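You operate a simulated robot arm through the tools that you are given. There is no shell and no other tool.

Carry out the task below with a simulated robot arm. There is one attempt and no reset: what you move stays moved.

Task
Run the cloudy sample through the filter into the bright jar.
Fine: empty the white jug into the funnel and stand it back, open the filter valve, and shut it once the funnel is empty. Set down upright: white jug. Where these are worked on the way, their far stop is far enough and under half their travel is too little: filter valve.

It is judged by the outcome, as a careful person would: the job done as asked, and still so three seconds after it is handed in. It fails if anything else is knocked over, pushed out of place, dropped, spilled or broken.

Robot
A 6-joint arm with a two-finger parallel gripper, fixed in place. Base frame: the origin is on the floor under the middle of its stand, x ahead of it, y to its left, z up. Lengths are in m, angles in degrees, forces in N, time in s.
With the tool pointing down near the work surface it reaches from about 0.3 to 0.66 m from the base axis. Its first joint turns from -115.0 to 115.0 degrees. Payload 3.43 kg.
Tool frame: the origin (TCP) lies between the finger pads and is the grasp point; the fingertips stand 0.034 m ahead of it; z points along the fingers, y is the line along which they close. The gripper opens to 0.128 m. The fingers are 0.024 m wide and 0.012 m thick; the gripper's body (0.048 by 0.13 m) begins 0.096 m behind the TCP.
Orientation is told as [roll, pitch, yaw] about the base's x, y, z axes, in that order, counted from this pose: with the fingers straight down and closing along the base's y, the tool's x points along the base's -x, its y along +y and its z along -z.

Tools
- The arm moves only by the tool drive_tool. Its argument "moves" is a list of rows, each a list of 7 numbers: the shift along the base's x, y, z in mm, then the turn, a rotation vector about the base's x, y, z in degrees, then the closure in counts, from 0 (fully open) to 255 (shut). In form: [[tx, ty, tz, rx, ry, rz, hand], ...]. A call has 1 to 20 rows; each row is the pose to reach, as a shift and turn from the pose commanded when the call began. A row lasts 0.2 s, in which the tool goes at most 0.05 m and 8.6 degrees; a call with a longer step from one row to the next is refused whole, and so is a gripper value outside its range. A pose out of reach is approached as far as the arm can. The call stops where the force on the tool passes 40 N (or 10 N more than at its start, if that is more) or the arm is blocked; 0.2 s more then pass. Each finger travels about 0.153 m/s and halts on what it meets, pressing with about 35 N; the grip force reading is that of the motor and also rises with nothing between the fingers. The clock runs only during rows and for 0.2 s after the last one: add rows that repeat a pose to give the fingers time. It gives the time, the measured TCP pose, the force on the tool (base axes), the opening and the grip force at its end, in the units of the frame above (readings bear some noise), with the torque about the TCP (base axes, N m) and any sound that the robot's microphone picked up, and new pictures: "pictures" is both (left out), scene, wrist or none.
- Cameras (640 x 400 px; columns grow to the right, rows downward): "scene" is fixed at [0.0506, -0.4994, 1.6584]; the picture's right is [0.78, -0.63, 0.00], its down [-0.44, -0.54, -0.72] and it looks along [0.46, 0.56, -0.69] (base axes); focal length 214 px, centre (320, 200). "wrist" rides on the gripper at [0.076, -0.011, -0.16] in the tool frame; the picture's right is [0.15, 0.99, 0.00], its down [-0.88, 0.13, -0.46] and it looks along [-0.45, 0.07, 0.89] (tool axes); focal length 234 px, centre (320, 200). There is no depth. A picture from a camera that has moved, and an enlarged one, comes with that camera's place and axes in the base frame and with its lens.
- raise_lower(by): slides the trunk up (or, below 0, down) by that many m; the arm rides with it, the base frame stays. It gives what a move gives, with no picture.
- inspect(camera, box): a new picture of the part [left, top, right, bottom] of that camera's present view, enlarged. No time passes.
- sign_off(): hands the job in; it is judged then, once.

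Nothing tells you positions but the pictures and the camera data. Unless the task says otherwise, let go and move clear before handing in.

The tools are called after "Request:" by a JSON object that holds its "api" and its "payload". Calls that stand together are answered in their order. drive_tool: Moves the arm, as the interface text tells. Its arguments: {"type":"object","properties":{"moves":{"type":"array","items":{"type":"array","items":{"type":"number"}}},"pictures":{"type":"string","enum":["both","scene","wrist","none"]}},"required":["moves"]} The other tools are called the same way: raise_lower (by) moves the trunk up or down; inspect (camera, box) takes an enlarged picture of a part of a camera's view; sign_off () hands the job in.

At the start:

```text
time_s: 0.0
position: [0.3372, -0.145, 1.3979]
tool_rot: [0.0, 0.0, 0.0]
force: [-0.3, 0.9, -0.4]
torque: [-0.02, -0.02, 0.03]
width: 0.1281
grip_force: 0.0
trunk travel left (down, up): [-0.9, 0.09]
```

scene: 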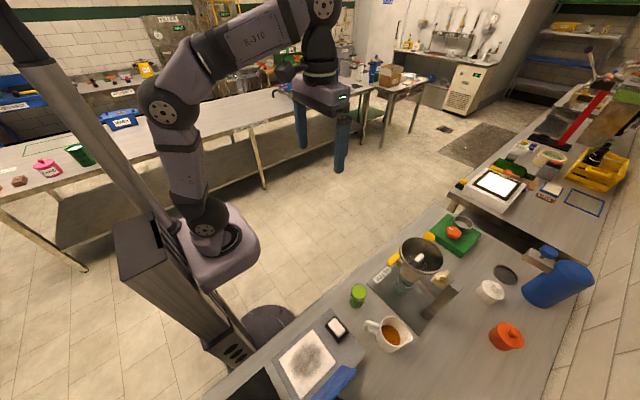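
wrist: 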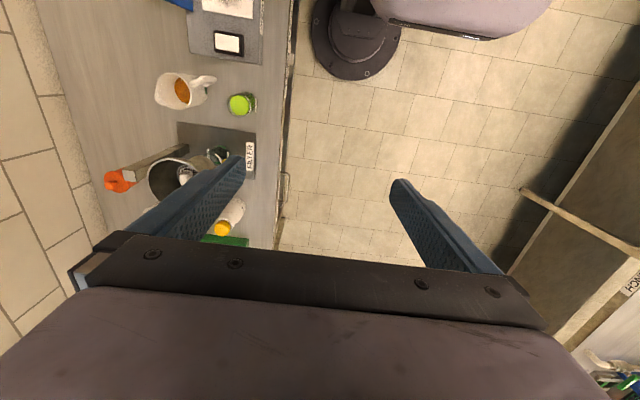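

I see a bench on the robot's right side with a white jug holding a brown liquid, a funnel on a stand and some jars. I'll enlarge the views to locate everything before moving.

Request:
{"api": "inspect", "payload": {"camera": "scene", "box": [320, 200, 560, 380]}}

Request:
{"api": "inspect", "payload": {"camera": "wrist", "box": [80, 0, 300, 260]}}

Request:
{"api": "inspect", "payload": {"camera": "scene", "box": [360, 220, 480, 330]}}

```text
2.22 times, centred on (440, 290) of scene
camera zoom: at [0.0506, -0.4994, 1.6584], right [0.78, -0.63, 0.0], down [-0.44, -0.54, -0.72], along [0.46, 0.56, -0.69], focal length 477 px, centre (53, 0)
```

zoom: 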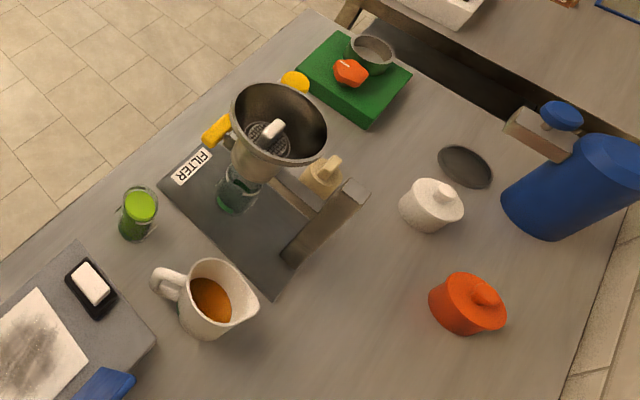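

```text
1.54 times, centred on (190, 130) of wrist
camera zoom: at [0.2608, -0.1576, 1.5579], right [-0.15, 0.99, 0.0], down [0.88, 0.13, 0.46], along [0.45, 0.07, -0.89], focal length 360 px, centre (520, 308)
```

zoom: 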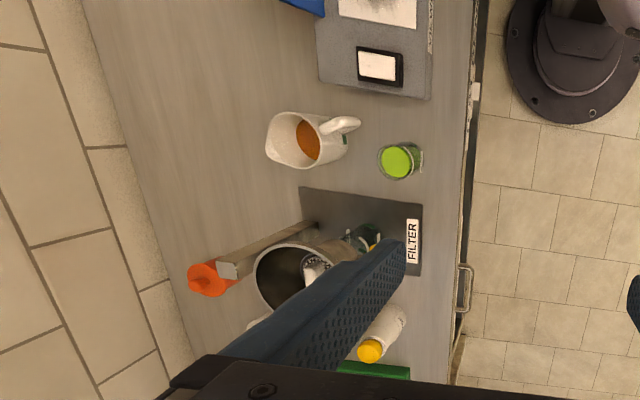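

```text
3.64 times, centred on (420, 275) of scene
camera zoom: at [0.0506, -0.4994, 1.6584], right [0.78, -0.63, 0.0], down [-0.44, -0.54, -0.72], along [0.46, 0.56, -0.69], focal length 780 px, centre (-44, -73)
```

zoom: 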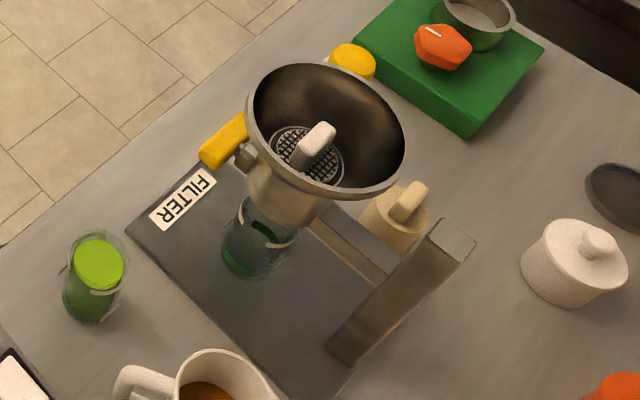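

The jug stands at about (0.335, -0.48) with its handle toward the robot. The funnel rim is at about (0.49, -0.42, 1.11), above a jar, with a yellow lever that is probably the valve. I'll swing the tool toward the bench, staying high, to see these from the wrist camera.

Request:
{"api": "drive_tool", "payload": {"moves": [[-12, -23, 0, 0, 0, -7, 0], [-24, -46, 0, 0, 0, -14, 0], [-36, -69, 0, 0, 0, -21, 0], [-48, -92, 0, 0, 0, -28, 0], [-60, -115, 0, 0, 0, -35, 0], [-70, -138, 0, 0, 0, -42, 0], [-80, -161, 0, 0, 0, -49, 0]]}}

```text
time_s: 1.6
position: [0.256, -0.3068, 1.3957]
tool_rot: [0.0, -0.1, -49.1]
force: [-0.3, -0.5, -0.5]
torque: [0.03, 0.01, -0.01]
width: 0.128
grip_force: 0.1
trunk travel left (down, up): [-0.9, 0.09]
camera wrist: at [0.1986, -0.2589, 1.5574], right [0.65, 0.76, 0.0], down [0.67, -0.58, 0.46], along [0.35, -0.3, -0.89], focal length 234 px, centre (320, 200)
```

scene: 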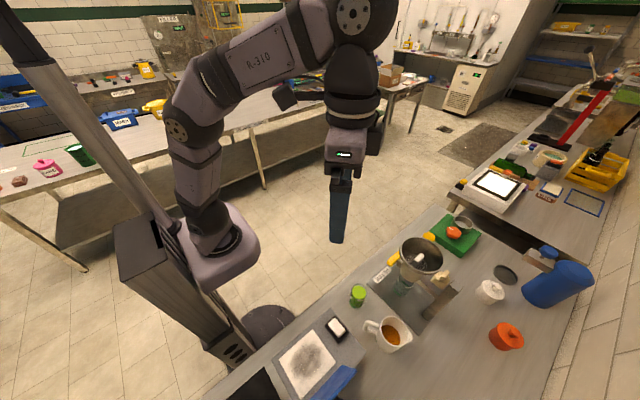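
wrist: 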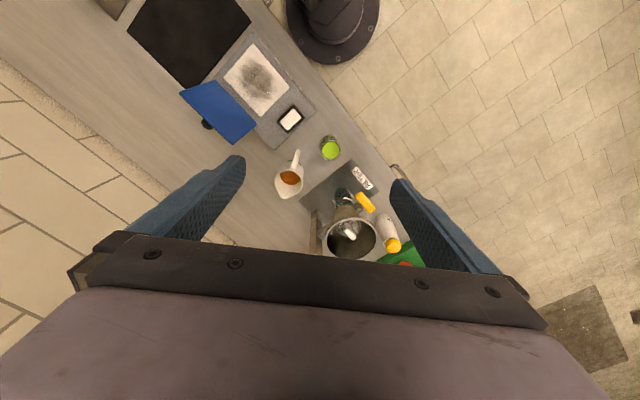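

The wrist camera now sees the jug and funnel between the fingers. I'll zoom in on them for detail.

Request:
{"api": "inspect", "payload": {"camera": "wrist", "box": [240, 120, 420, 270]}}

Request:
{"api": "inspect", "payload": {"camera": "wrist", "box": [310, 170, 410, 265]}}

Request:
{"api": "inspect", "payload": {"camera": "scene", "box": [380, 230, 460, 300]}}

Request:
{"api": "inspect", "payload": {"camera": "scene", "box": [340, 270, 430, 360]}}

```text
2.67 times, centred on (330, 195) of wrist
camera zoom: at [0.1986, -0.2589, 1.5574], right [0.65, 0.76, 0.0], down [0.67, -0.58, 0.46], along [0.35, -0.3, -0.89], focal length 624 px, centre (293, 213)
```

zoom: 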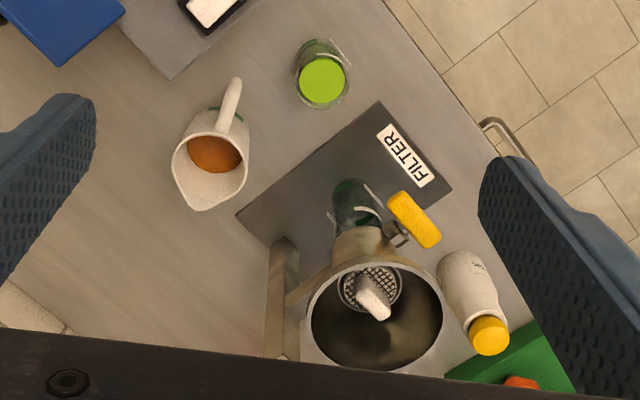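

```text
4.21 times, centred on (360, 218) of wrist
camera zoom: at [0.1986, -0.2589, 1.5574], right [0.65, 0.76, 0.0], down [0.67, -0.58, 0.46], along [0.35, -0.3, -0.89], focal length 986 px, centre (152, 126)
```

zoom: 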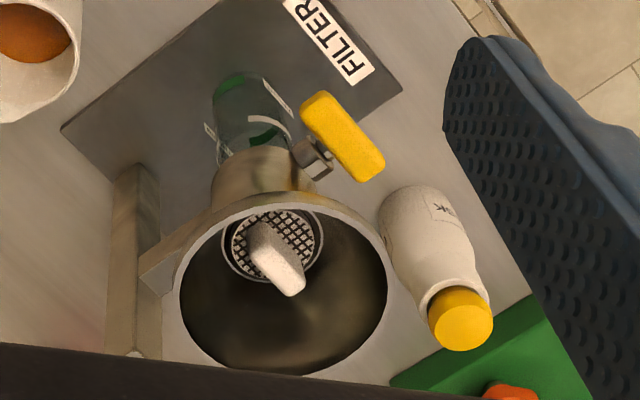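

```text
5.71 times, centred on (420, 265) of scene
camera zoom: at [0.0506, -0.4994, 1.6584], right [0.78, -0.63, 0.0], down [-0.44, -0.54, -0.72], along [0.46, 0.56, -0.69], focal length 1226 px, centre (-251, -171)
```

zoom: 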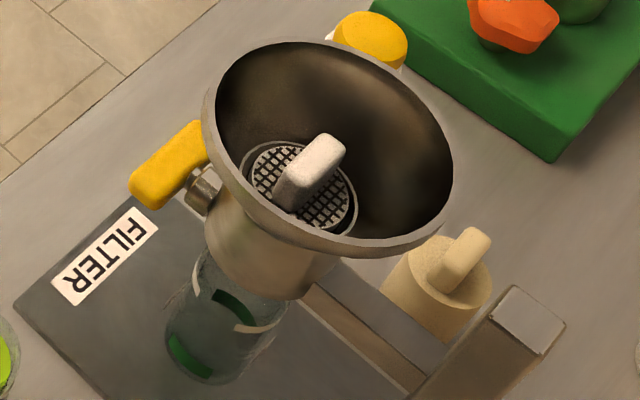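

```text
4.44 times, centred on (385, 315) of scene
camera zoom: at [0.0506, -0.4994, 1.6584], right [0.78, -0.63, 0.0], down [-0.44, -0.54, -0.72], along [0.46, 0.56, -0.69], focal length 953 px, centre (31, -311)
```

zoom: 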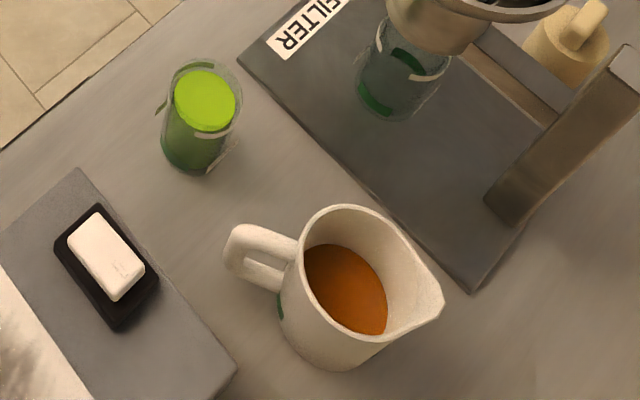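

The jug's spout points outward and its handle points toward the base. The T-shaped yellow valve handle lies along x at about (0.49, -0.354, 1.015), and the empty glass jar is under the funnel. I plan to grip the jug's body with a near-horizontal tool from the handle side. I'll start by tilting the tool above the jug, which also gives a closer look.

Request:
{"api": "drive_tool", "payload": {"moves": [[6, -20, -20, -4.8, -4.2, 0, 0], [12, -40, -41, -9.7, -8.4, 0, 0], [18, -60, -62, -14.5, -12.6, 0, 0], [24, -80, -83, -19.4, -16.8, 0, 0], [30, -100, -104, -24.2, -21, 0, 0], [36, -120, -125, -29.1, -25.2, 0, 0], [44, -143, -146, -34, -29.5, 0, 0]]}}

```text
time_s: 3.2
position: [0.3016, -0.4513, 1.2512]
tool_rot: [-0.2, -44.9, -48.9]
force: [0.1, -0.1, 0.2]
torque: [0.01, 0.02, 0.02]
width: 0.1282
grip_force: 0.1
trunk travel left (down, up): [-0.9, 0.09]
camera wrist: at [0.1838, -0.333, 1.3113], right [0.68, 0.73, -0.1], down [0.3, -0.14, 0.94], along [0.67, -0.67, -0.31], focal length 234 px, centre (320, 200)
```

scene: 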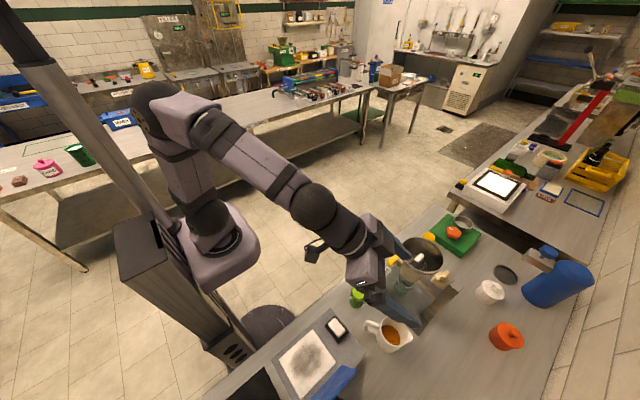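
wrist: 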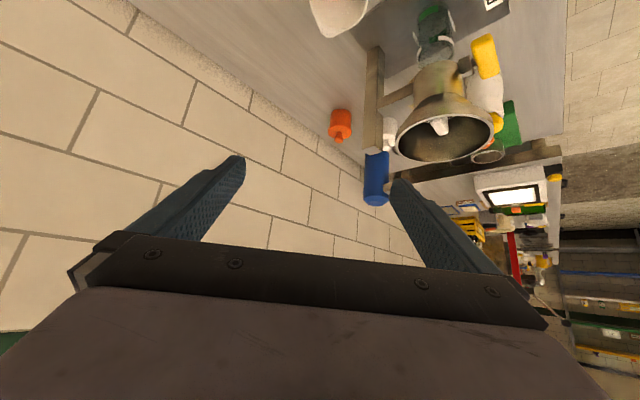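

With this tilt the camera hangs below the tool and would hit the bench. I'll roll the tool half a turn about its own axis here in free space, so the camera rides on top and looks down at the jug.

Request:
{"api": "drive_tool", "payload": {"moves": [[0, 0, 0, 3.94, -4.54, -6.01, 0], [0, 0, 0, 7.89, -9.08, -12.02, 0], [0, 0, 0, 11.83, -13.62, -18.03, 0], [0, 0, 0, 15.78, -18.16, -24.04, 0], [0, 0, 0, 19.72, -22.7, -30.05, 0], [0, 0, 0, 23.66, -27.23, -36.06, 0], [0, 0, 0, 27.61, -31.77, -42.07, 0], [0, 0, 0, 31.55, -36.31, -48.08, 0], [0, 0, 0, 35.5, -40.85, -54.09, 0], [0, 0, 0, 39.44, -45.39, -60.1, 0], [0, 0, 0, 43.38, -49.93, -66.1, 0], [0, 0, 0, 47.33, -54.47, -72.11, 0], [0, 0, 0, 51.27, -59.01, -78.12, 0], [0, 0, 0, 55.22, -63.55, -84.13, 0], [0, 0, 0, 59.16, -68.09, -90.14, 0], [0, 0, 0, 63.1, -72.62, -96.15, 0], [0, 0, 0, 67.05, -77.16, -102.16, 0], [0, 0, 0, 70.99, -81.7, -108.17, 0], [0, 0, 0, 74.94, -86.24, -114.18, 0], [0, 0, 0, 78.88, -90.78, -120.19, 0]]}}

```text
time_s: 7.4
position: [0.3001, -0.4488, 1.2509]
tool_rot: [9.7, 44.1, 144.7]
force: [-1.0, -0.2, 0.0]
torque: [0.01, 0.0, 0.0]
width: 0.128
grip_force: 0.0
trunk travel left (down, up): [-0.9, 0.09]
camera wrist: at [0.278, -0.3882, 1.4163], right [-0.57, -0.79, 0.22], down [-0.81, 0.51, -0.28], along [0.1, -0.34, -0.94], focal length 234 px, centre (320, 200)
```

scene: 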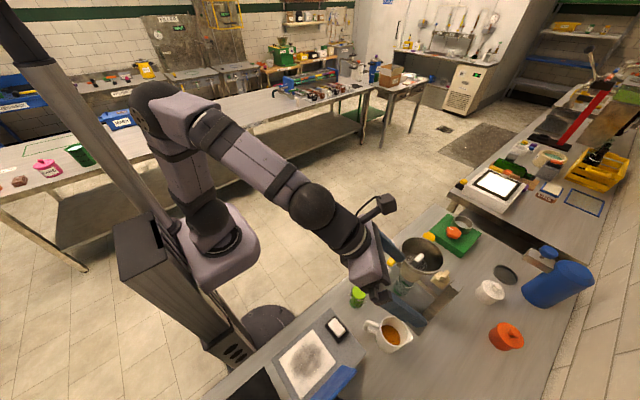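
wrist: 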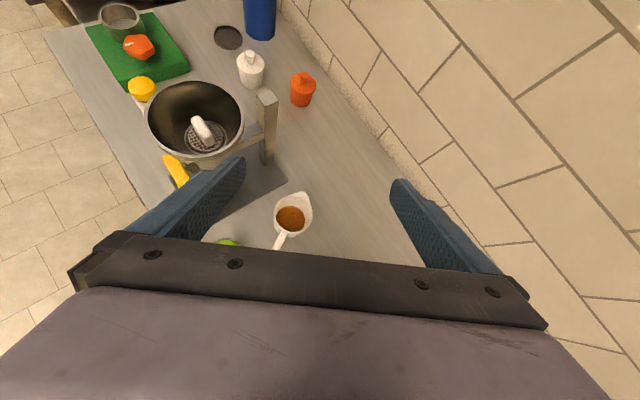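

The roll worked and the jug and funnel are both in view from above. I'll finish the last 10° of roll and then measure the jug.

Request:
{"api": "drive_tool", "payload": {"moves": [[0, 0, 0, 2.32, -2.67, -3.54, 0], [0, 0, 0, 4.64, -5.34, -7.07, 0]], "pictures": "wrist"}}

Request:
{"api": "inspect", "payload": {"camera": "wrist", "box": [210, 150, 370, 250]}}

Request:
{"api": "inspect", "payload": {"camera": "wrist", "box": [120, 60, 320, 240]}}

```text
time_s: 8.0
position: [0.3004, -0.4484, 1.2508]
tool_rot: [-0.2, 45.0, 130.9]
force: [-0.1, 1.1, -0.2]
torque: [0.0, 0.0, 0.0]
width: 0.1281
grip_force: 0.0
trunk travel left (down, up): [-0.9, 0.09]
camera wrist: at [0.2703, -0.3983, 1.4189], right [-0.68, -0.73, 0.1], down [-0.72, 0.63, -0.3], along [0.15, -0.28, -0.95], focal length 234 px, centre (320, 200)
```

wrist: 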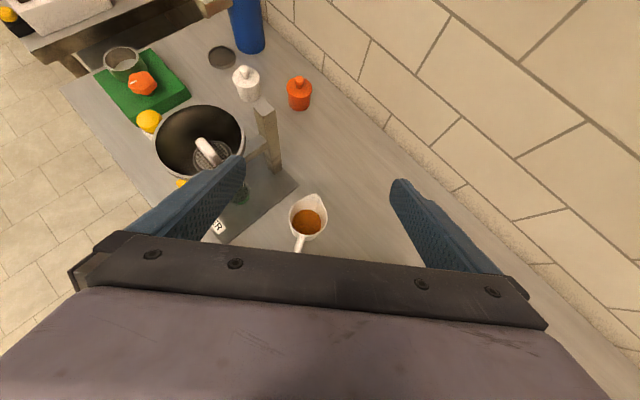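

```text
4.00 times, centred on (290, 200) of wrist
camera zoom: at [0.2703, -0.3983, 1.4189], right [-0.68, -0.73, 0.1], down [-0.72, 0.63, -0.3], along [0.15, -0.28, -0.95], focal length 937 px, centre (440, 200)
```

zoom: 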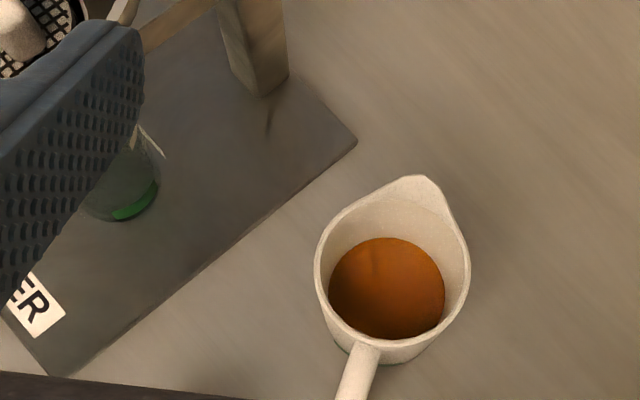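

```text
2.22 times, centred on (220, 150) of wrist
camera zoom: at [0.2703, -0.3983, 1.4189], right [-0.68, -0.73, 0.1], down [-0.72, 0.63, -0.3], along [0.15, -0.28, -0.95], focal length 520 px, centre (542, 311)
```

zoom: 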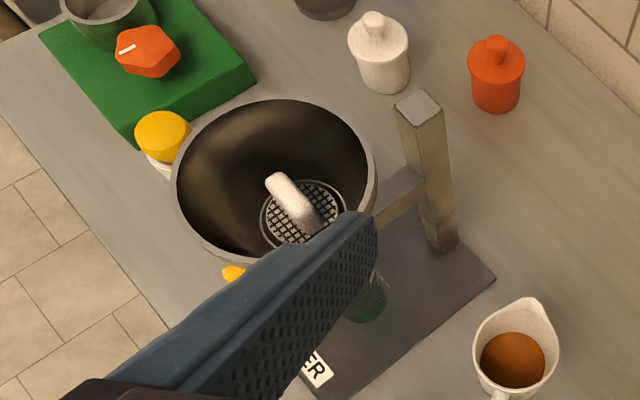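

From two views the jug axis is at about (0.337, -0.492). The jug spans z 0.85–0.96 with a 0.04 rim radius, its spout at azimuth about -58° and its handle reaching 0.083 back. I'll flatten the tool to 20° below horizontal high above the jug, with the fingers opened about 0.11 to stay clear of the lime jar.

Request:
{"api": "drive_tool", "payload": {"moves": [[7, -9, 0, -4.7, -4.1, 0, 10], [14, -18, 0, -9.4, -8.2, 0, 20], [21, -27, 0, -14.1, -12.3, 0, 36], [29, -36, 0, -18.9, -16.4, 0, 36], [29, -36, 0, -18.9, -16.4, 0, 36]], "pictures": "none"}}

Request:
{"api": "drive_tool", "payload": {"moves": [[0, 0, 0, 0, 0, 4, 36], [0, 0, 0, 0, 0, 4, 36]]}}

```text
time_s: 9.2
position: [0.3293, -0.4842, 1.2514]
tool_rot: [0.0, 70.0, 131.0]
force: [-0.1, 0.6, -0.7]
torque: [0.0, -0.02, 0.01]
width: 0.1101
grip_force: 0.0
trunk travel left (down, up): [-0.9, 0.09]
```

```text
time_s: 9.8
position: [0.3297, -0.4849, 1.2506]
tool_rot: [0.0, 70.0, 135.1]
force: [1.1, -0.1, -0.7]
torque: [-0.01, -0.02, 0.0]
width: 0.1099
grip_force: 0.1
trunk travel left (down, up): [-0.9, 0.09]
camera wrist: at [0.2503, -0.3903, 1.3774], right [-0.66, -0.74, 0.14], down [-0.61, 0.42, -0.67], along [0.44, -0.53, -0.73], focal length 234 px, centre (320, 200)
```

scene: 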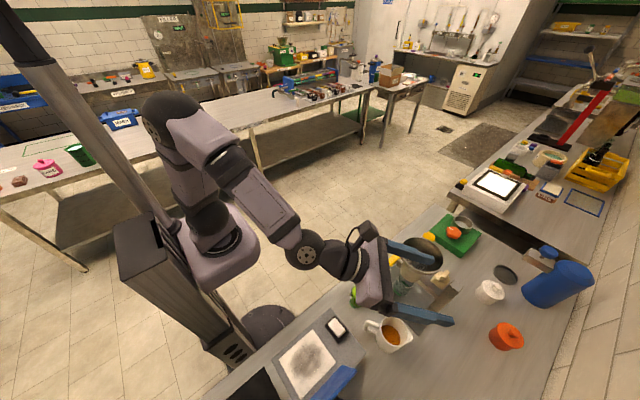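
wrist: 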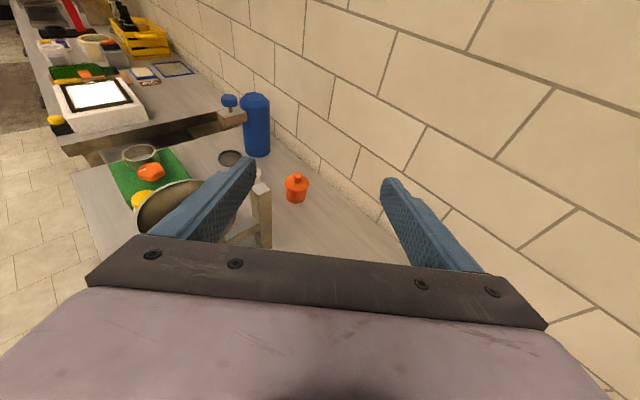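

The tool pose is clear of everything and the wrist joint will stay well above the bench. I'll lower the trunk by 0.25 m so the fingers end up just above the jug, then look again.

Request:
{"api": "raise_lower", "payload": {"by": -0.25}}

Request:
{"api": "drive_tool", "payload": {"moves": [[0, 0, 0, 0, 0, 0, 36]]}}

Request:
{"api": "inspect", "payload": {"camera": "scene", "box": [280, 220, 460, 370]}}

Request:
{"api": "inspect", "payload": {"camera": "wrist", "box": [200, 140, 440, 290]}}

```text
time_s: 12.4
position: [0.3298, -0.4844, 1.0001]
tool_rot: [0.1, 70.0, 134.9]
force: [-0.6, 0.3, -1.7]
torque: [-0.01, 0.01, 0.01]
width: 0.1101
grip_force: 0.1
trunk travel left (down, up): [-0.65, 0.34]
```

```text
time_s: 12.8
position: [0.3301, -0.4853, 1.0013]
tool_rot: [-0.1, 70.0, 135.0]
force: [1.1, -0.1, 0.3]
torque: [0.0, 0.0, 0.02]
width: 0.1102
grip_force: 0.1
trunk travel left (down, up): [-0.65, 0.34]
camera wrist: at [0.2501, -0.3905, 1.1275], right [-0.66, -0.73, 0.14], down [-0.61, 0.42, -0.67], along [0.44, -0.53, -0.73], focal length 234 px, centre (320, 200)
```

scene: 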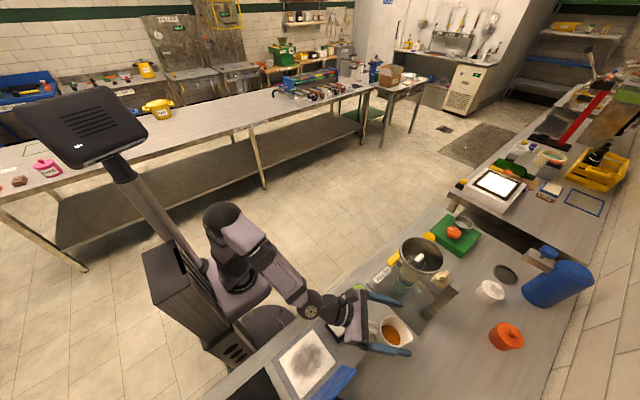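
wrist: 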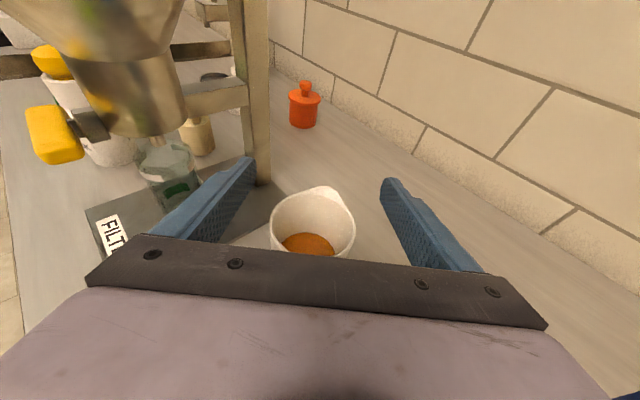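

```text
2.67 times, centred on (370, 295) of scene
camera zoom: at [0.0506, -0.4994, 1.6584], right [0.78, -0.63, 0.0], down [-0.44, -0.54, -0.72], along [0.46, 0.56, -0.69], focal length 572 px, centre (187, -53)
```

zoom: 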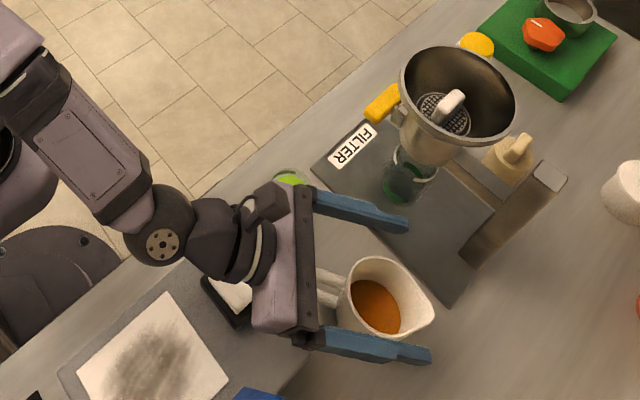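

```text
2.67 times, centred on (320, 215) of wrist
camera zoom: at [0.2501, -0.3905, 1.1275], right [-0.66, -0.73, 0.14], down [-0.61, 0.42, -0.67], along [0.44, -0.53, -0.73], focal length 624 px, centre (320, 160)
```

zoom: 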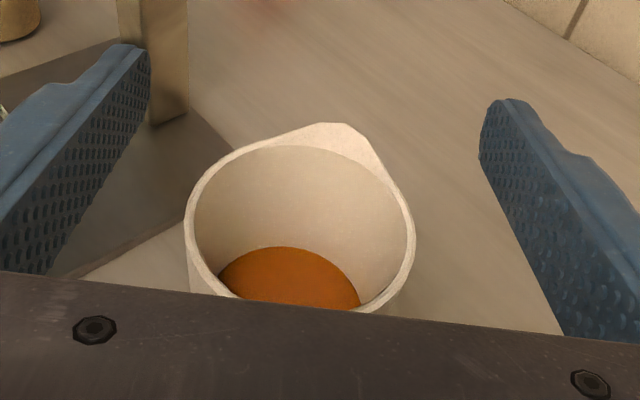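

The jug is centred between the fingers with its handle toward the palm. I'll descend straight down to mid-height on the jug body.

Request:
{"api": "drive_tool", "payload": {"moves": [[0, 0, -22, 0, 0, 0, 36], [0, 0, -44, 0, 0, 0, 36], [0, 0, -66, 0, 0, 0, 36], [0, 0, -88, 0, 0, 0, 36], [0, 0, -88, 0, 0, 0, 36]]}}

Request:
{"api": "inspect", "payload": {"camera": "scene", "box": [300, 260, 440, 370]}}

```text
time_s: 13.8
position: [0.3324, -0.4892, 0.9293]
tool_rot: [1.4, 71.7, 136.5]
force: [2.0, -1.6, 7.6]
torque: [0.72, 0.82, -0.05]
width: 0.1099
grip_force: 0.0
trunk travel left (down, up): [-0.65, 0.34]
stopped in row 5: the force on the tool passed its limit at 46 N (the readings are from after the stop); the commanded pose is now the measured one
camera wrist: at [0.251, -0.3918, 1.0527], right [-0.66, -0.73, 0.15], down [-0.6, 0.4, -0.69], along [0.45, -0.55, -0.71], focal length 234 px, centre (320, 200)
```

scene: 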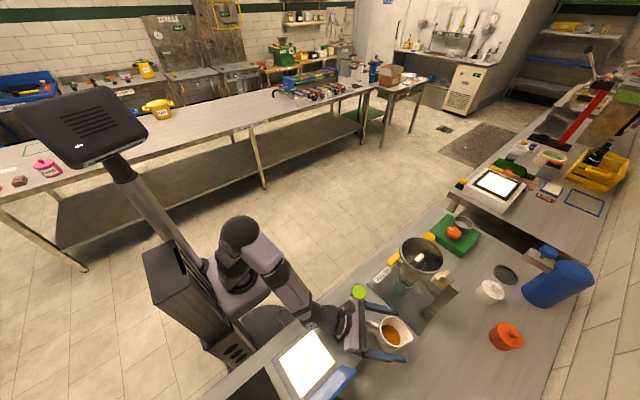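
wrist: 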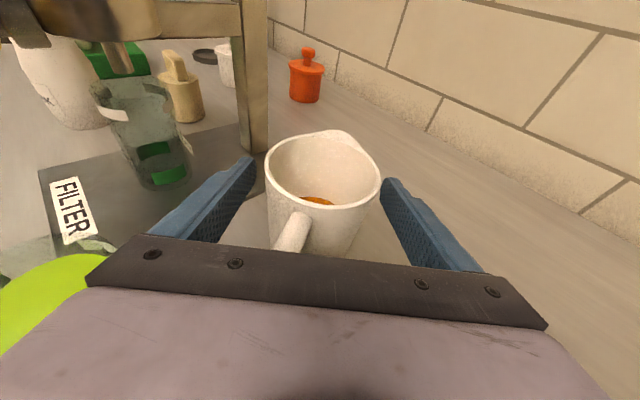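

```text
3.64 times, centred on (370, 315) of scene
camera zoom: at [0.0506, -0.4994, 1.6584], right [0.78, -0.63, 0.0], down [-0.44, -0.54, -0.72], along [0.46, 0.56, -0.69], focal length 780 px, centre (138, -218)
```

zoom: 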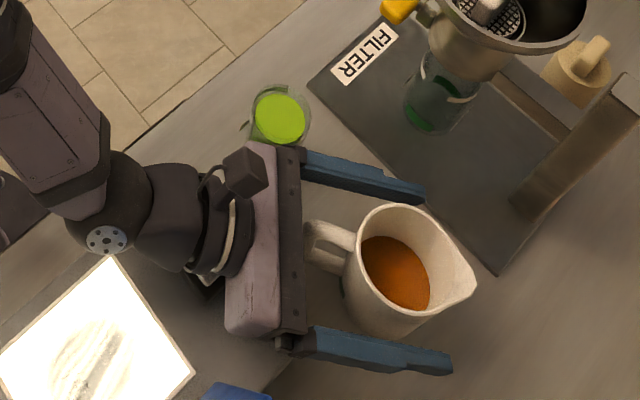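

Something on the gripper's underside touched the black-and-white switch of the light pad at about (0.21, -0.38, 0.93), and the pad lit up. I'll back straight up and check the switch and pad before continuing.

Request:
{"api": "drive_tool", "payload": {"moves": [[0, 0, 15, 0, 0, 0, 36], [0, 0, 40, 0, 0, 0, 36], [0, 0, 70, 0, 0, 0, 36], [0, 0, 110, 0, 0, 0, 36], [0, 0, 150, 0, 0, 0, 36], [0, 0, 150, 0, 0, 0, 36]]}}

Request:
{"api": "inspect", "payload": {"camera": "scene", "box": [260, 290, 420, 400]}}

```text
time_s: 15.2
position: [0.3319, -0.4915, 1.0771]
tool_rot: [1.2, 71.5, 136.2]
force: [0.8, 0.1, 0.7]
torque: [0.01, -0.01, 0.02]
width: 0.1104
grip_force: 0.0
trunk travel left (down, up): [-0.65, 0.34]
camera wrist: at [0.2497, -0.3938, 1.2], right [-0.67, -0.73, 0.15], down [-0.6, 0.41, -0.69], along [0.45, -0.55, -0.71], focal length 234 px, centre (320, 200)
```

scene: 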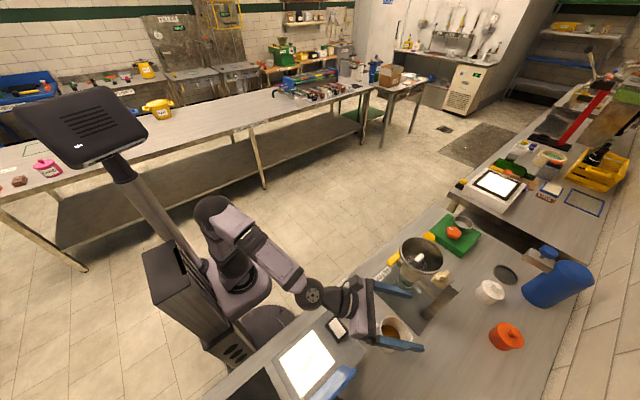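
wrist: 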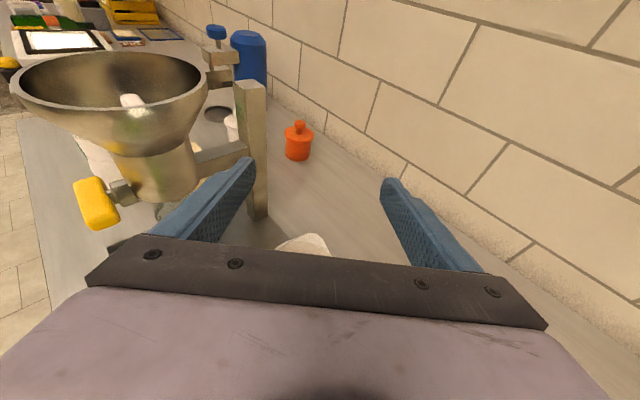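

```text
3.64 times, centred on (340, 345) of scene
camera zoom: at [0.0506, -0.4994, 1.6584], right [0.78, -0.63, 0.0], down [-0.44, -0.54, -0.72], along [0.46, 0.56, -0.69], focal length 780 px, centre (247, -327)
```

zoom: 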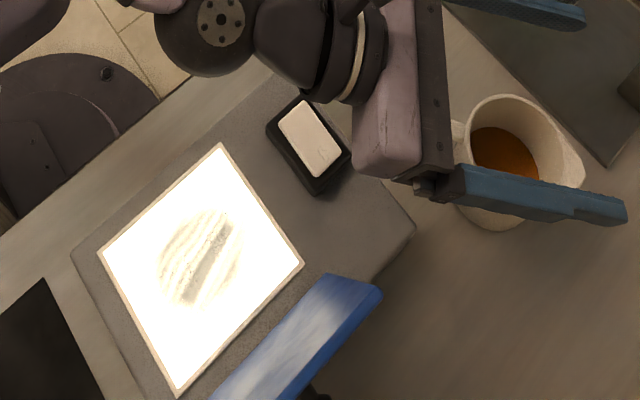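

The pad is lit, so I'll need to switch it back off. I'll bring the tool upright above the switch to see what kind it is.

Request:
{"api": "drive_tool", "payload": {"moves": [[-13, 12.5, 10, 5.5, 5.73, 0, 36], [-26, 25, 20, 11, 11.5, 0, 36], [-40, 38, 30, 16.5, 17.2, 0, 36], [-53, 50, 40, 22, 22.9, 0, 36], [-66, 63, 50, 27.5, 28.7, 0, 36], [-79, 75, 55, 33, 34.4, 0, 36], [-92, 88, 55, 38.5, 40.1, 0, 36], [-106, 100, 55, 44, 45.9, 0, 36], [-119, 113, 55, 49.5, 51.6, 0, 36], [-119, 113, 55, 49.5, 51.6, 0, 36]]}}

Request:
{"api": "inspect", "payload": {"camera": "wrist", "box": [200, 120, 440, 270]}}

Request:
{"api": "inspect", "payload": {"camera": "scene", "box": [260, 290, 420, 400]}}

```text
time_s: 17.4
position: [0.2122, -0.3752, 1.1329]
tool_rot: [1.4, -0.1, 136.2]
force: [0.2, -0.3, 0.7]
torque: [-0.02, 0.0, 0.0]
width: 0.1098
grip_force: 0.0
trunk travel left (down, up): [-0.65, 0.34]
camera wrist: at [0.2774, -0.4191, 1.2924], right [-0.58, -0.81, 0.02], down [-0.72, 0.52, 0.46], along [-0.39, 0.25, -0.89], focal length 234 px, centre (320, 200)
```

scene: 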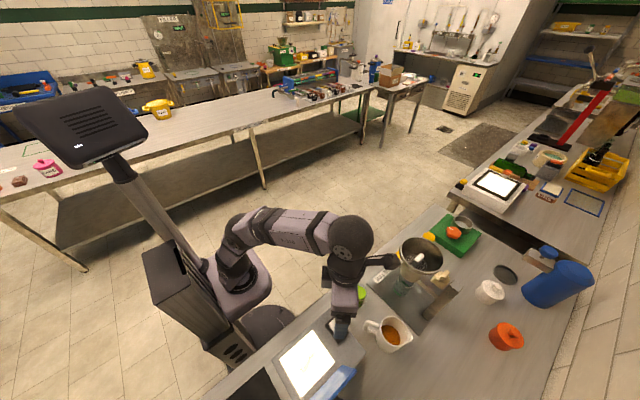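
wrist: 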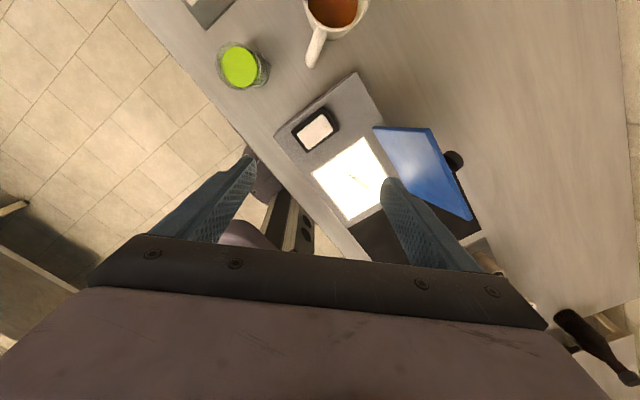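

```text
2.67 times, centred on (320, 195) of wrist
camera zoom: at [0.2774, -0.4191, 1.2924], right [-0.58, -0.81, 0.02], down [-0.72, 0.52, 0.46], along [-0.39, 0.25, -0.89], focal length 624 px, centre (320, 213)
```

zoom: 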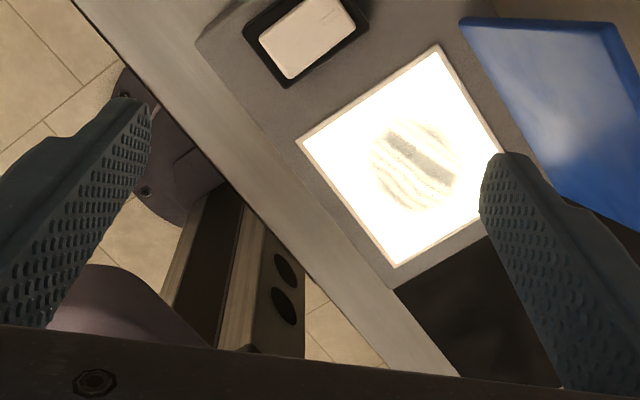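

```text
3.64 times, centred on (340, 345) of scene
camera zoom: at [0.0506, -0.4994, 1.6584], right [0.78, -0.63, 0.0], down [-0.44, -0.54, -0.72], along [0.46, 0.56, -0.69], focal length 780 px, centre (247, -327)
```

zoom: 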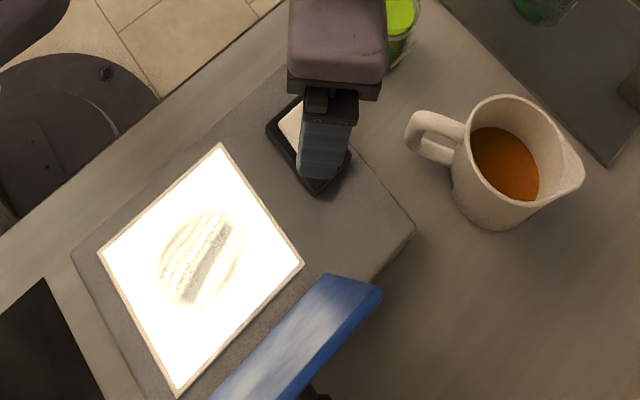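

The tool is upright above the pad and the switch is visible. I'll enlarge it.

Request:
{"api": "inspect", "payload": {"camera": "wrist", "box": [270, 95, 366, 155]}}

Request:
{"api": "inspect", "payload": {"camera": "wrist", "box": [210, 0, 490, 230]}}

```text
6.67 times, centred on (318, 125) of wrist
camera zoom: at [0.2774, -0.4191, 1.2924], right [-0.58, -0.81, 0.02], down [-0.72, 0.52, 0.46], along [-0.39, 0.25, -0.89], focal length 1561 px, centre (333, 700)
```

zoom: 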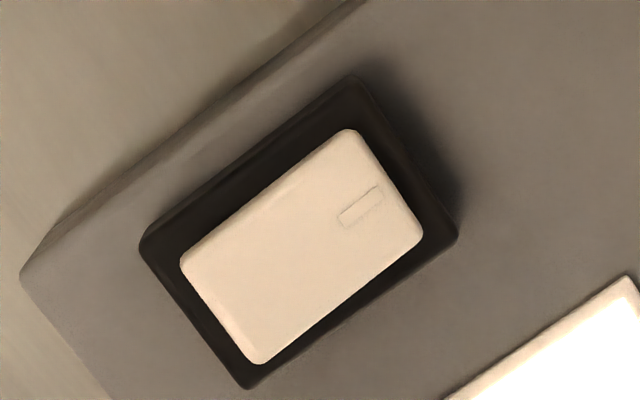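

```text
1.74 times, centred on (350, 115) of wrist
camera zoom: at [0.2774, -0.4191, 1.2924], right [-0.58, -0.81, 0.02], down [-0.72, 0.52, 0.46], along [-0.39, 0.25, -0.89], focal length 407 px, centre (268, 348)
```

zoom: 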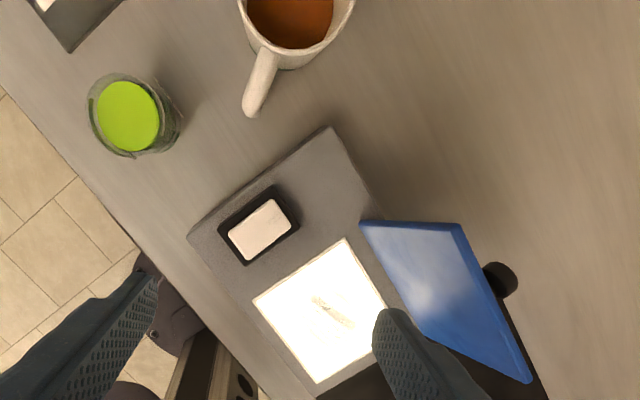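

It's a rocker switch with its long axis along y. The marked end on the -y side is now pressed in, so pressing the +y end should switch the pad off. I'll square the tool and narrow the fingers so that one fingertip presses only that end.

Request:
{"api": "drive_tool", "payload": {"moves": [[1, 8, -5, 0, 0, 7.3, 60], [2, 16, -10, 0, 0, 14.6, 90], [2, 25, -15, 0, 0, 21.9, 135], [3, 34, -20, 0, 0, 29.2, 135], [4, 43, -25, 0, 0, 36.5, 135], [4, 51, -30, 0, 0, 43.8, 135], [4, 51, -30, 0, 0, 43.8, 135]], "pictures": "none"}}

Request:
{"api": "drive_tool", "payload": {"moves": [[0, 0, -20, 1.3, 0, 0, 135], [0, 0, -40, 1.3, 0, 0, 135], [0, 0, -40, 1.3, 0, 0, 135]]}}

Request:
{"api": "inspect", "payload": {"camera": "wrist", "box": [220, 130, 420, 255]}}

Request:
{"api": "inspect", "payload": {"camera": "scene", "box": [280, 280, 400, 370]}}

```text
time_s: 19.0
position: [0.2184, -0.3241, 1.1024]
tool_rot: [1.2, 0.0, -179.9]
force: [-0.1, -0.3, -0.9]
torque: [0.01, 0.01, -0.03]
width: 0.0603
grip_force: 0.0
trunk travel left (down, up): [-0.65, 0.34]
```

```text
time_s: 19.8
position: [0.2183, -0.3248, 1.062]
tool_rot: [-0.1, -0.1, -180.1]
force: [0.6, 1.2, -0.2]
torque: [0.03, 0.0, 0.01]
width: 0.0601
grip_force: 0.0
trunk travel left (down, up): [-0.65, 0.34]
camera wrist: at [0.295, -0.3152, 1.2226], right [0.15, -0.99, 0.0], down [-0.88, -0.13, 0.46], along [-0.45, -0.06, -0.89], focal length 234 px, centre (320, 200)
```

scene: 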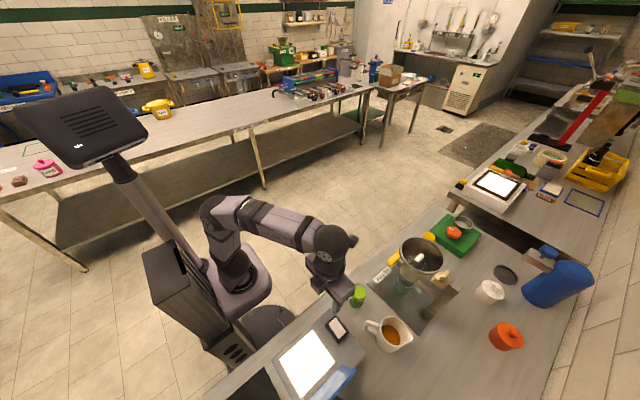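
wrist: 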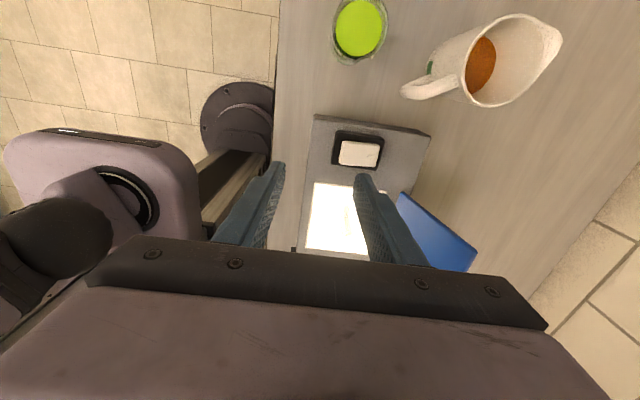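

```text
3.20 times, centred on (320, 192) of wrist
camera zoom: at [0.295, -0.3152, 1.2226], right [0.15, -0.99, 0.0], down [-0.88, -0.13, 0.46], along [-0.45, -0.06, -0.89], focal length 749 px, centre (320, 224)
```

zoom: 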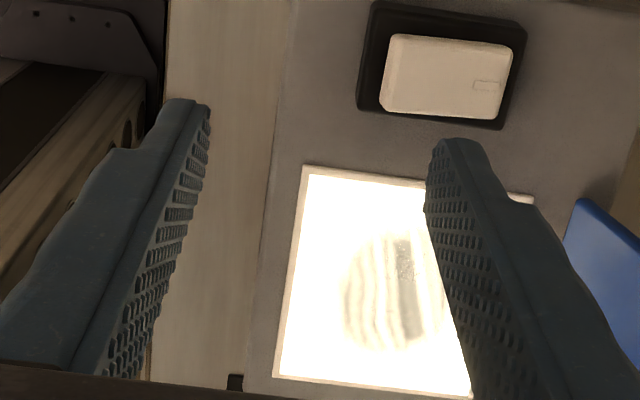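

```text
4.44 times, centred on (340, 325) of scene
camera zoom: at [0.0506, -0.4994, 1.6584], right [0.78, -0.63, 0.0], down [-0.44, -0.54, -0.72], along [0.46, 0.56, -0.69], focal length 953 px, centre (231, -356)
```

zoom: 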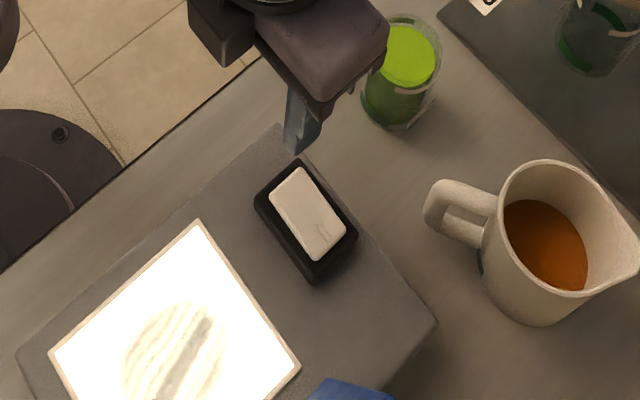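

The fingertip on the -y side is lined up over the rocker's raised end at y about -0.361. I'll descend to just above it and then press slowly.

Request:
{"api": "drive_tool", "payload": {"moves": [[-1, 0, -25, 0, 0, 0, 135], [-1, 0, -50, 0, 0, 0, 135], [-1, 0, -75, 0, 0, 0, 135], [-1, 0, -78, 0, 0, 0, 135], [-1, 0, -80, 0, 0, 0, 135]], "pictures": "both"}}

Request:
{"api": "inspect", "payload": {"camera": "scene", "box": [280, 280, 400, 370]}}

Request:
{"api": "inspect", "payload": {"camera": "wrist", "box": [220, 60, 460, 255]}}

```text
time_s: 21.0
position: [0.2159, -0.3251, 0.9815]
tool_rot: [0.0, -0.1, 180.0]
force: [0.0, -0.6, 0.2]
torque: [-0.01, -0.04, 0.01]
width: 0.0606
grip_force: 0.1
trunk travel left (down, up): [-0.65, 0.34]
camera wrist: at [0.2919, -0.3154, 1.1432], right [0.15, -0.99, 0.0], down [-0.88, -0.13, 0.46], along [-0.45, -0.06, -0.89], focal length 234 px, centre (320, 200)
```

scene: 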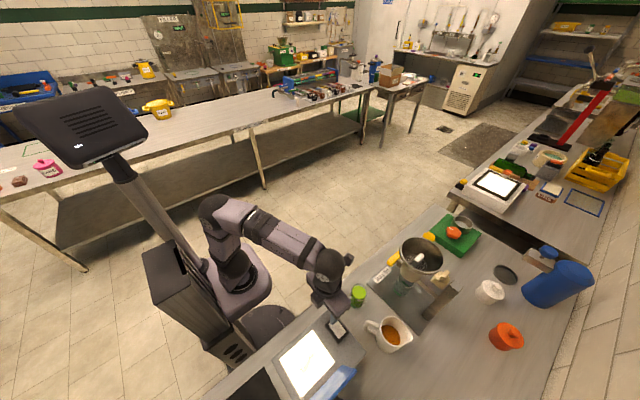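
wrist: 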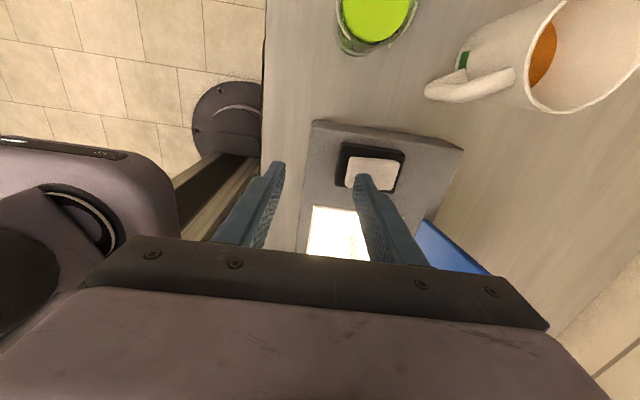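

```text
4.44 times, centred on (340, 325) of scene
camera zoom: at [0.0506, -0.4994, 1.6584], right [0.78, -0.63, 0.0], down [-0.44, -0.54, -0.72], along [0.46, 0.56, -0.69], focal length 953 px, centre (231, -356)
```

zoom: 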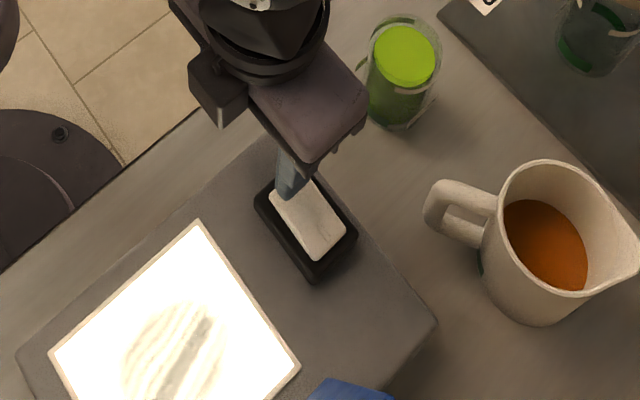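

```text
2.05 times, centred on (340, 158) of wrist
camera zoom: at [0.2919, -0.3154, 1.1432], right [0.15, -0.99, 0.0], down [-0.88, -0.13, 0.46], along [-0.45, -0.06, -0.89], focal length 480 px, centre (279, 287)
```

zoom: 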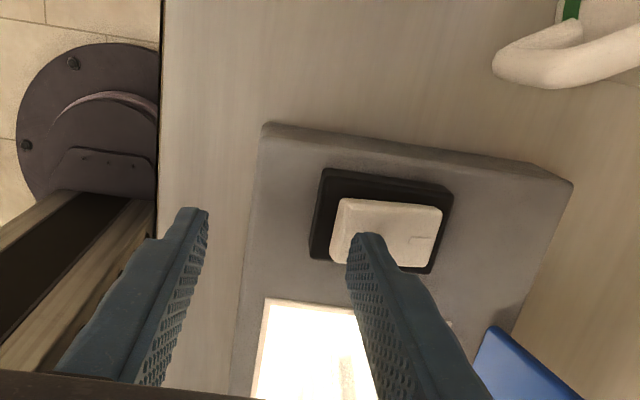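

The fingertip is just above the rocker's +y end. I'll press down in small steps.

Request:
{"api": "drive_tool", "payload": {"moves": [[0, 0, -3, 0, 0, 0, 135], [0, 0, -6, 0, 0, 0, 135], [0, 0, -9, 0, 0, 0, 135], [0, 0, -12, 0, 0, 0, 135], [0, 0, -15, 0, 0, 0, 135], [0, 0, -18, 0, 0, 0, 135], [0, 0, -21, 0, 0, 0, 135]]}}

Request:
{"api": "inspect", "payload": {"camera": "wrist", "box": [220, 60, 460, 255]}}

```text
time_s: 22.6
position: [0.217, -0.325, 0.9642]
tool_rot: [0.1, 0.1, -180.1]
force: [0.6, 1.7, 13.9]
torque: [-0.56, -0.04, 0.06]
width: 0.0596
grip_force: 0.0
trunk travel left (down, up): [-0.65, 0.34]
camera wrist: at [0.2919, -0.3144, 1.1248], right [0.15, -0.99, 0.0], down [-0.88, -0.13, 0.45], along [-0.45, -0.07, -0.89], focal length 234 px, centre (320, 200)
```

scene: 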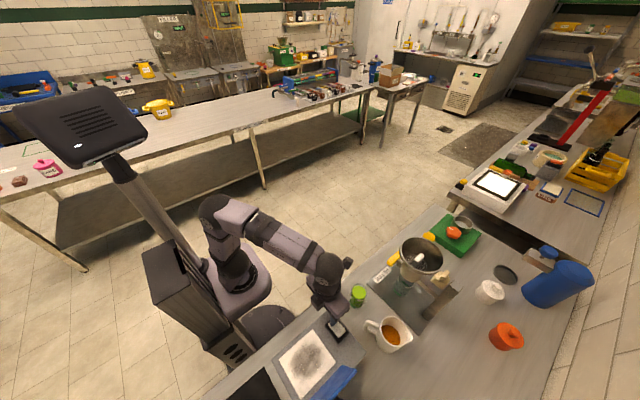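
wrist: 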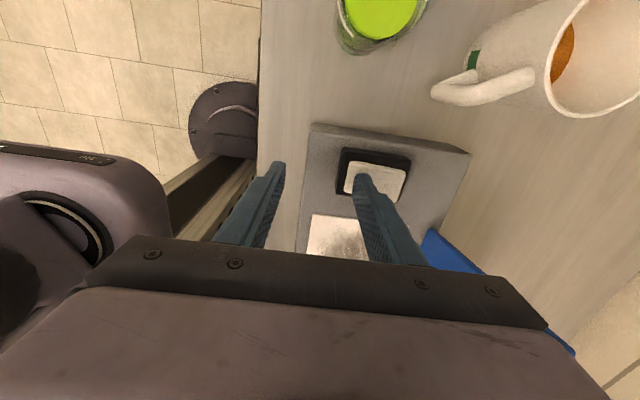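

```text
2.05 times, centred on (340, 158) of wrist
camera zoom: at [0.2919, -0.3144, 1.1248], right [0.15, -0.99, 0.0], down [-0.88, -0.13, 0.45], along [-0.45, -0.07, -0.89], focal length 480 px, centre (279, 287)
```

zoom: 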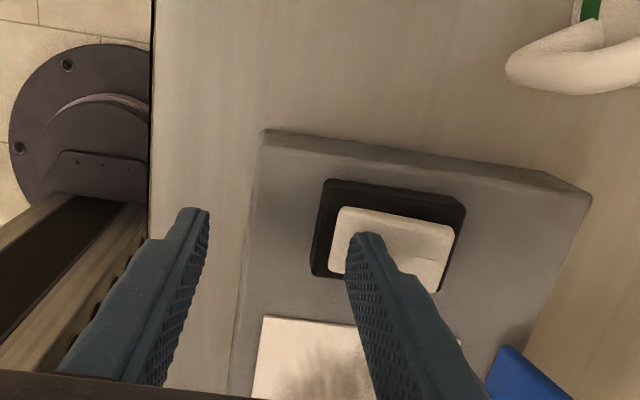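

The pad is off again. The low approach passes too close to that switch, so I'll change the grasp: take the jug from straight above, with the fingers either side of the body across the handle line. I'll then turn the spout toward the robot and pour by swinging the tool outward. First I'll retract up and move over the jug.

Request:
{"api": "drive_tool", "payload": {"moves": [[0, 0, 30, 0, 0, 0, 135], [0, 0, 65, 0, 0, 0, 135], [0, 0, 105, 0, 0, 0, 135], [8, -11, 108, 0, 0, 8.07, 100], [16, -22, 112, 0, 0, 16.13, 60], [24, -34, 115, 0, 0, 24.2, 20], [32, -45, 119, 0, 0, 32.27, 20], [40, -56, 123, 0, 0, 40.33, 20], [48, -67, 126, 0, 0, 48.4, 20], [56, -78, 130, 0, 0, 56.47, 20], [64, -90, 134, 0, 0, 64.53, 20], [72, -101, 138, 0, 0, 72.6, 20], [80, -112, 141, 0, 0, 80.67, 20], [88, -123, 145, 0, 0, 88.73, 20], [96, -134, 149, 0, 0, 96.8, 20], [104, -146, 152, 0, 0, 104.87, 20], [112, -157, 156, 0, 0, 112.93, 20], [120, -168, 160, 0, 0, 121, 20], [120, -168, 160, 0, 0, 121, 20]]}}

Request:
{"api": "inspect", "payload": {"camera": "scene", "box": [260, 270, 440, 400]}}

Request:
{"api": "inspect", "payload": {"camera": "wrist", "box": [200, 100, 440, 250]}}

```text
time_s: 26.6
position: [0.3011, -0.4248, 1.0685]
tool_rot: [-0.1, -0.2, -60.7]
force: [0.3, 0.0, 1.0]
torque: [-0.06, -0.01, 0.0]
width: 0.1181
grip_force: 0.1
out of reach, approached as far as the arm can: row 12, 13, 14, 15, 16, 17, 18, 19
trunk travel left (down, up): [-0.65, 0.34]
camera wrist: at [0.2542, -0.366, 1.2288], right [0.79, 0.61, 0.0], down [0.55, -0.7, 0.46], along [0.28, -0.36, -0.89], focal length 234 px, centre (320, 200)
```

scene: 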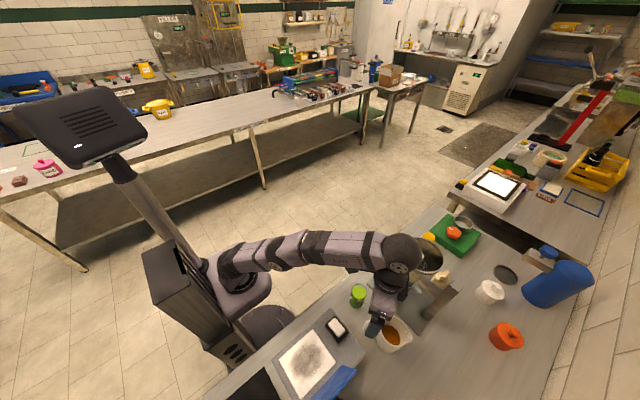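
wrist: 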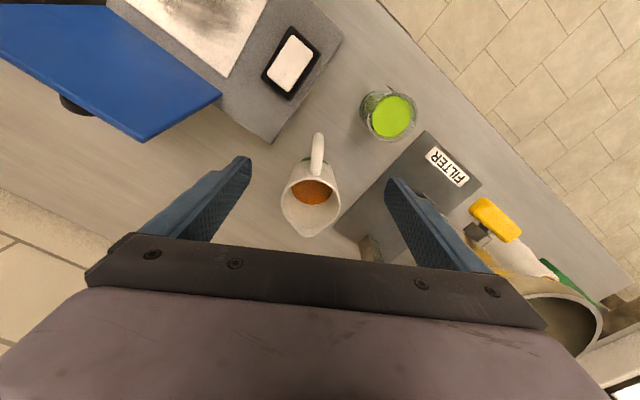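

```text
3.08 times, centred on (350, 335) of scene
camera zoom: at [0.0506, -0.4994, 1.6584], right [0.78, -0.63, 0.0], down [-0.44, -0.54, -0.72], along [0.46, 0.56, -0.69], focal length 660 px, centre (228, -215)
```

zoom: 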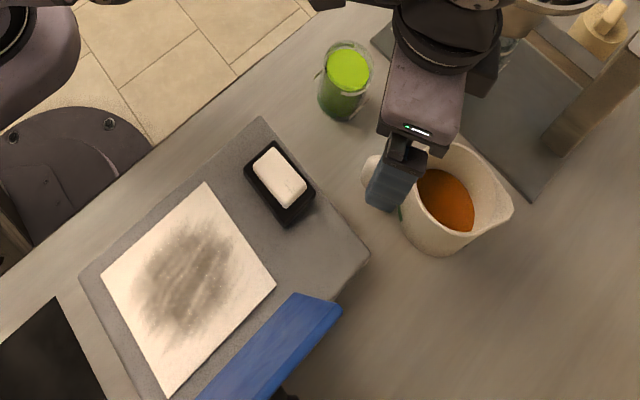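

```text
2.67 times, centred on (320, 175) of wrist
camera zoom: at [0.2542, -0.366, 1.2288], right [0.79, 0.61, 0.0], down [0.55, -0.7, 0.46], along [0.28, -0.36, -0.89], focal length 624 px, centre (320, 267)
```

zoom: 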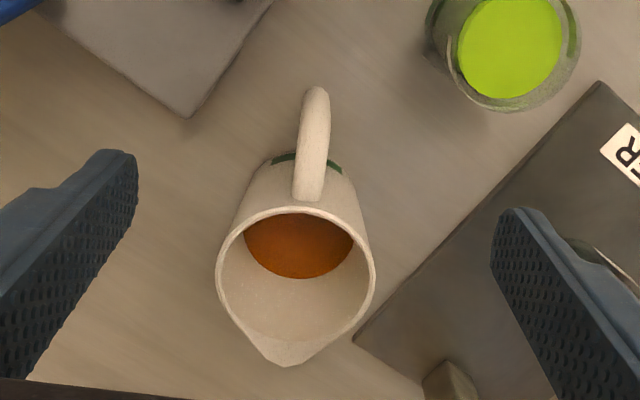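

From this trunk height the arm reaches its limit before getting over the jug. I'll raise the trunk 0.2 m for more reach and then carry on to the jug.

Request:
{"api": "raise_lower", "payload": {"by": 0.2}}

Request:
{"api": "drive_tool", "payload": {"moves": [[0, 0, 0, 0, 0, 0, 20]], "pictures": "none"}}

```text
time_s: 28.8
position: [0.3008, -0.4261, 1.2678]
tool_rot: [-0.1, -0.1, -60.7]
force: [0.3, 1.1, 0.2]
torque: [0.0, 0.0, -0.02]
width: 0.1179
grip_force: 0.0
trunk travel left (down, up): [-0.85, 0.14]
```

```text
time_s: 29.2
position: [0.3007, -0.4269, 1.2679]
tool_rot: [-0.2, 0.0, -60.7]
force: [-0.5, 0.1, 0.3]
torque: [-0.06, -0.03, 0.01]
width: 0.118
grip_force: 0.0
trunk travel left (down, up): [-0.85, 0.14]
```

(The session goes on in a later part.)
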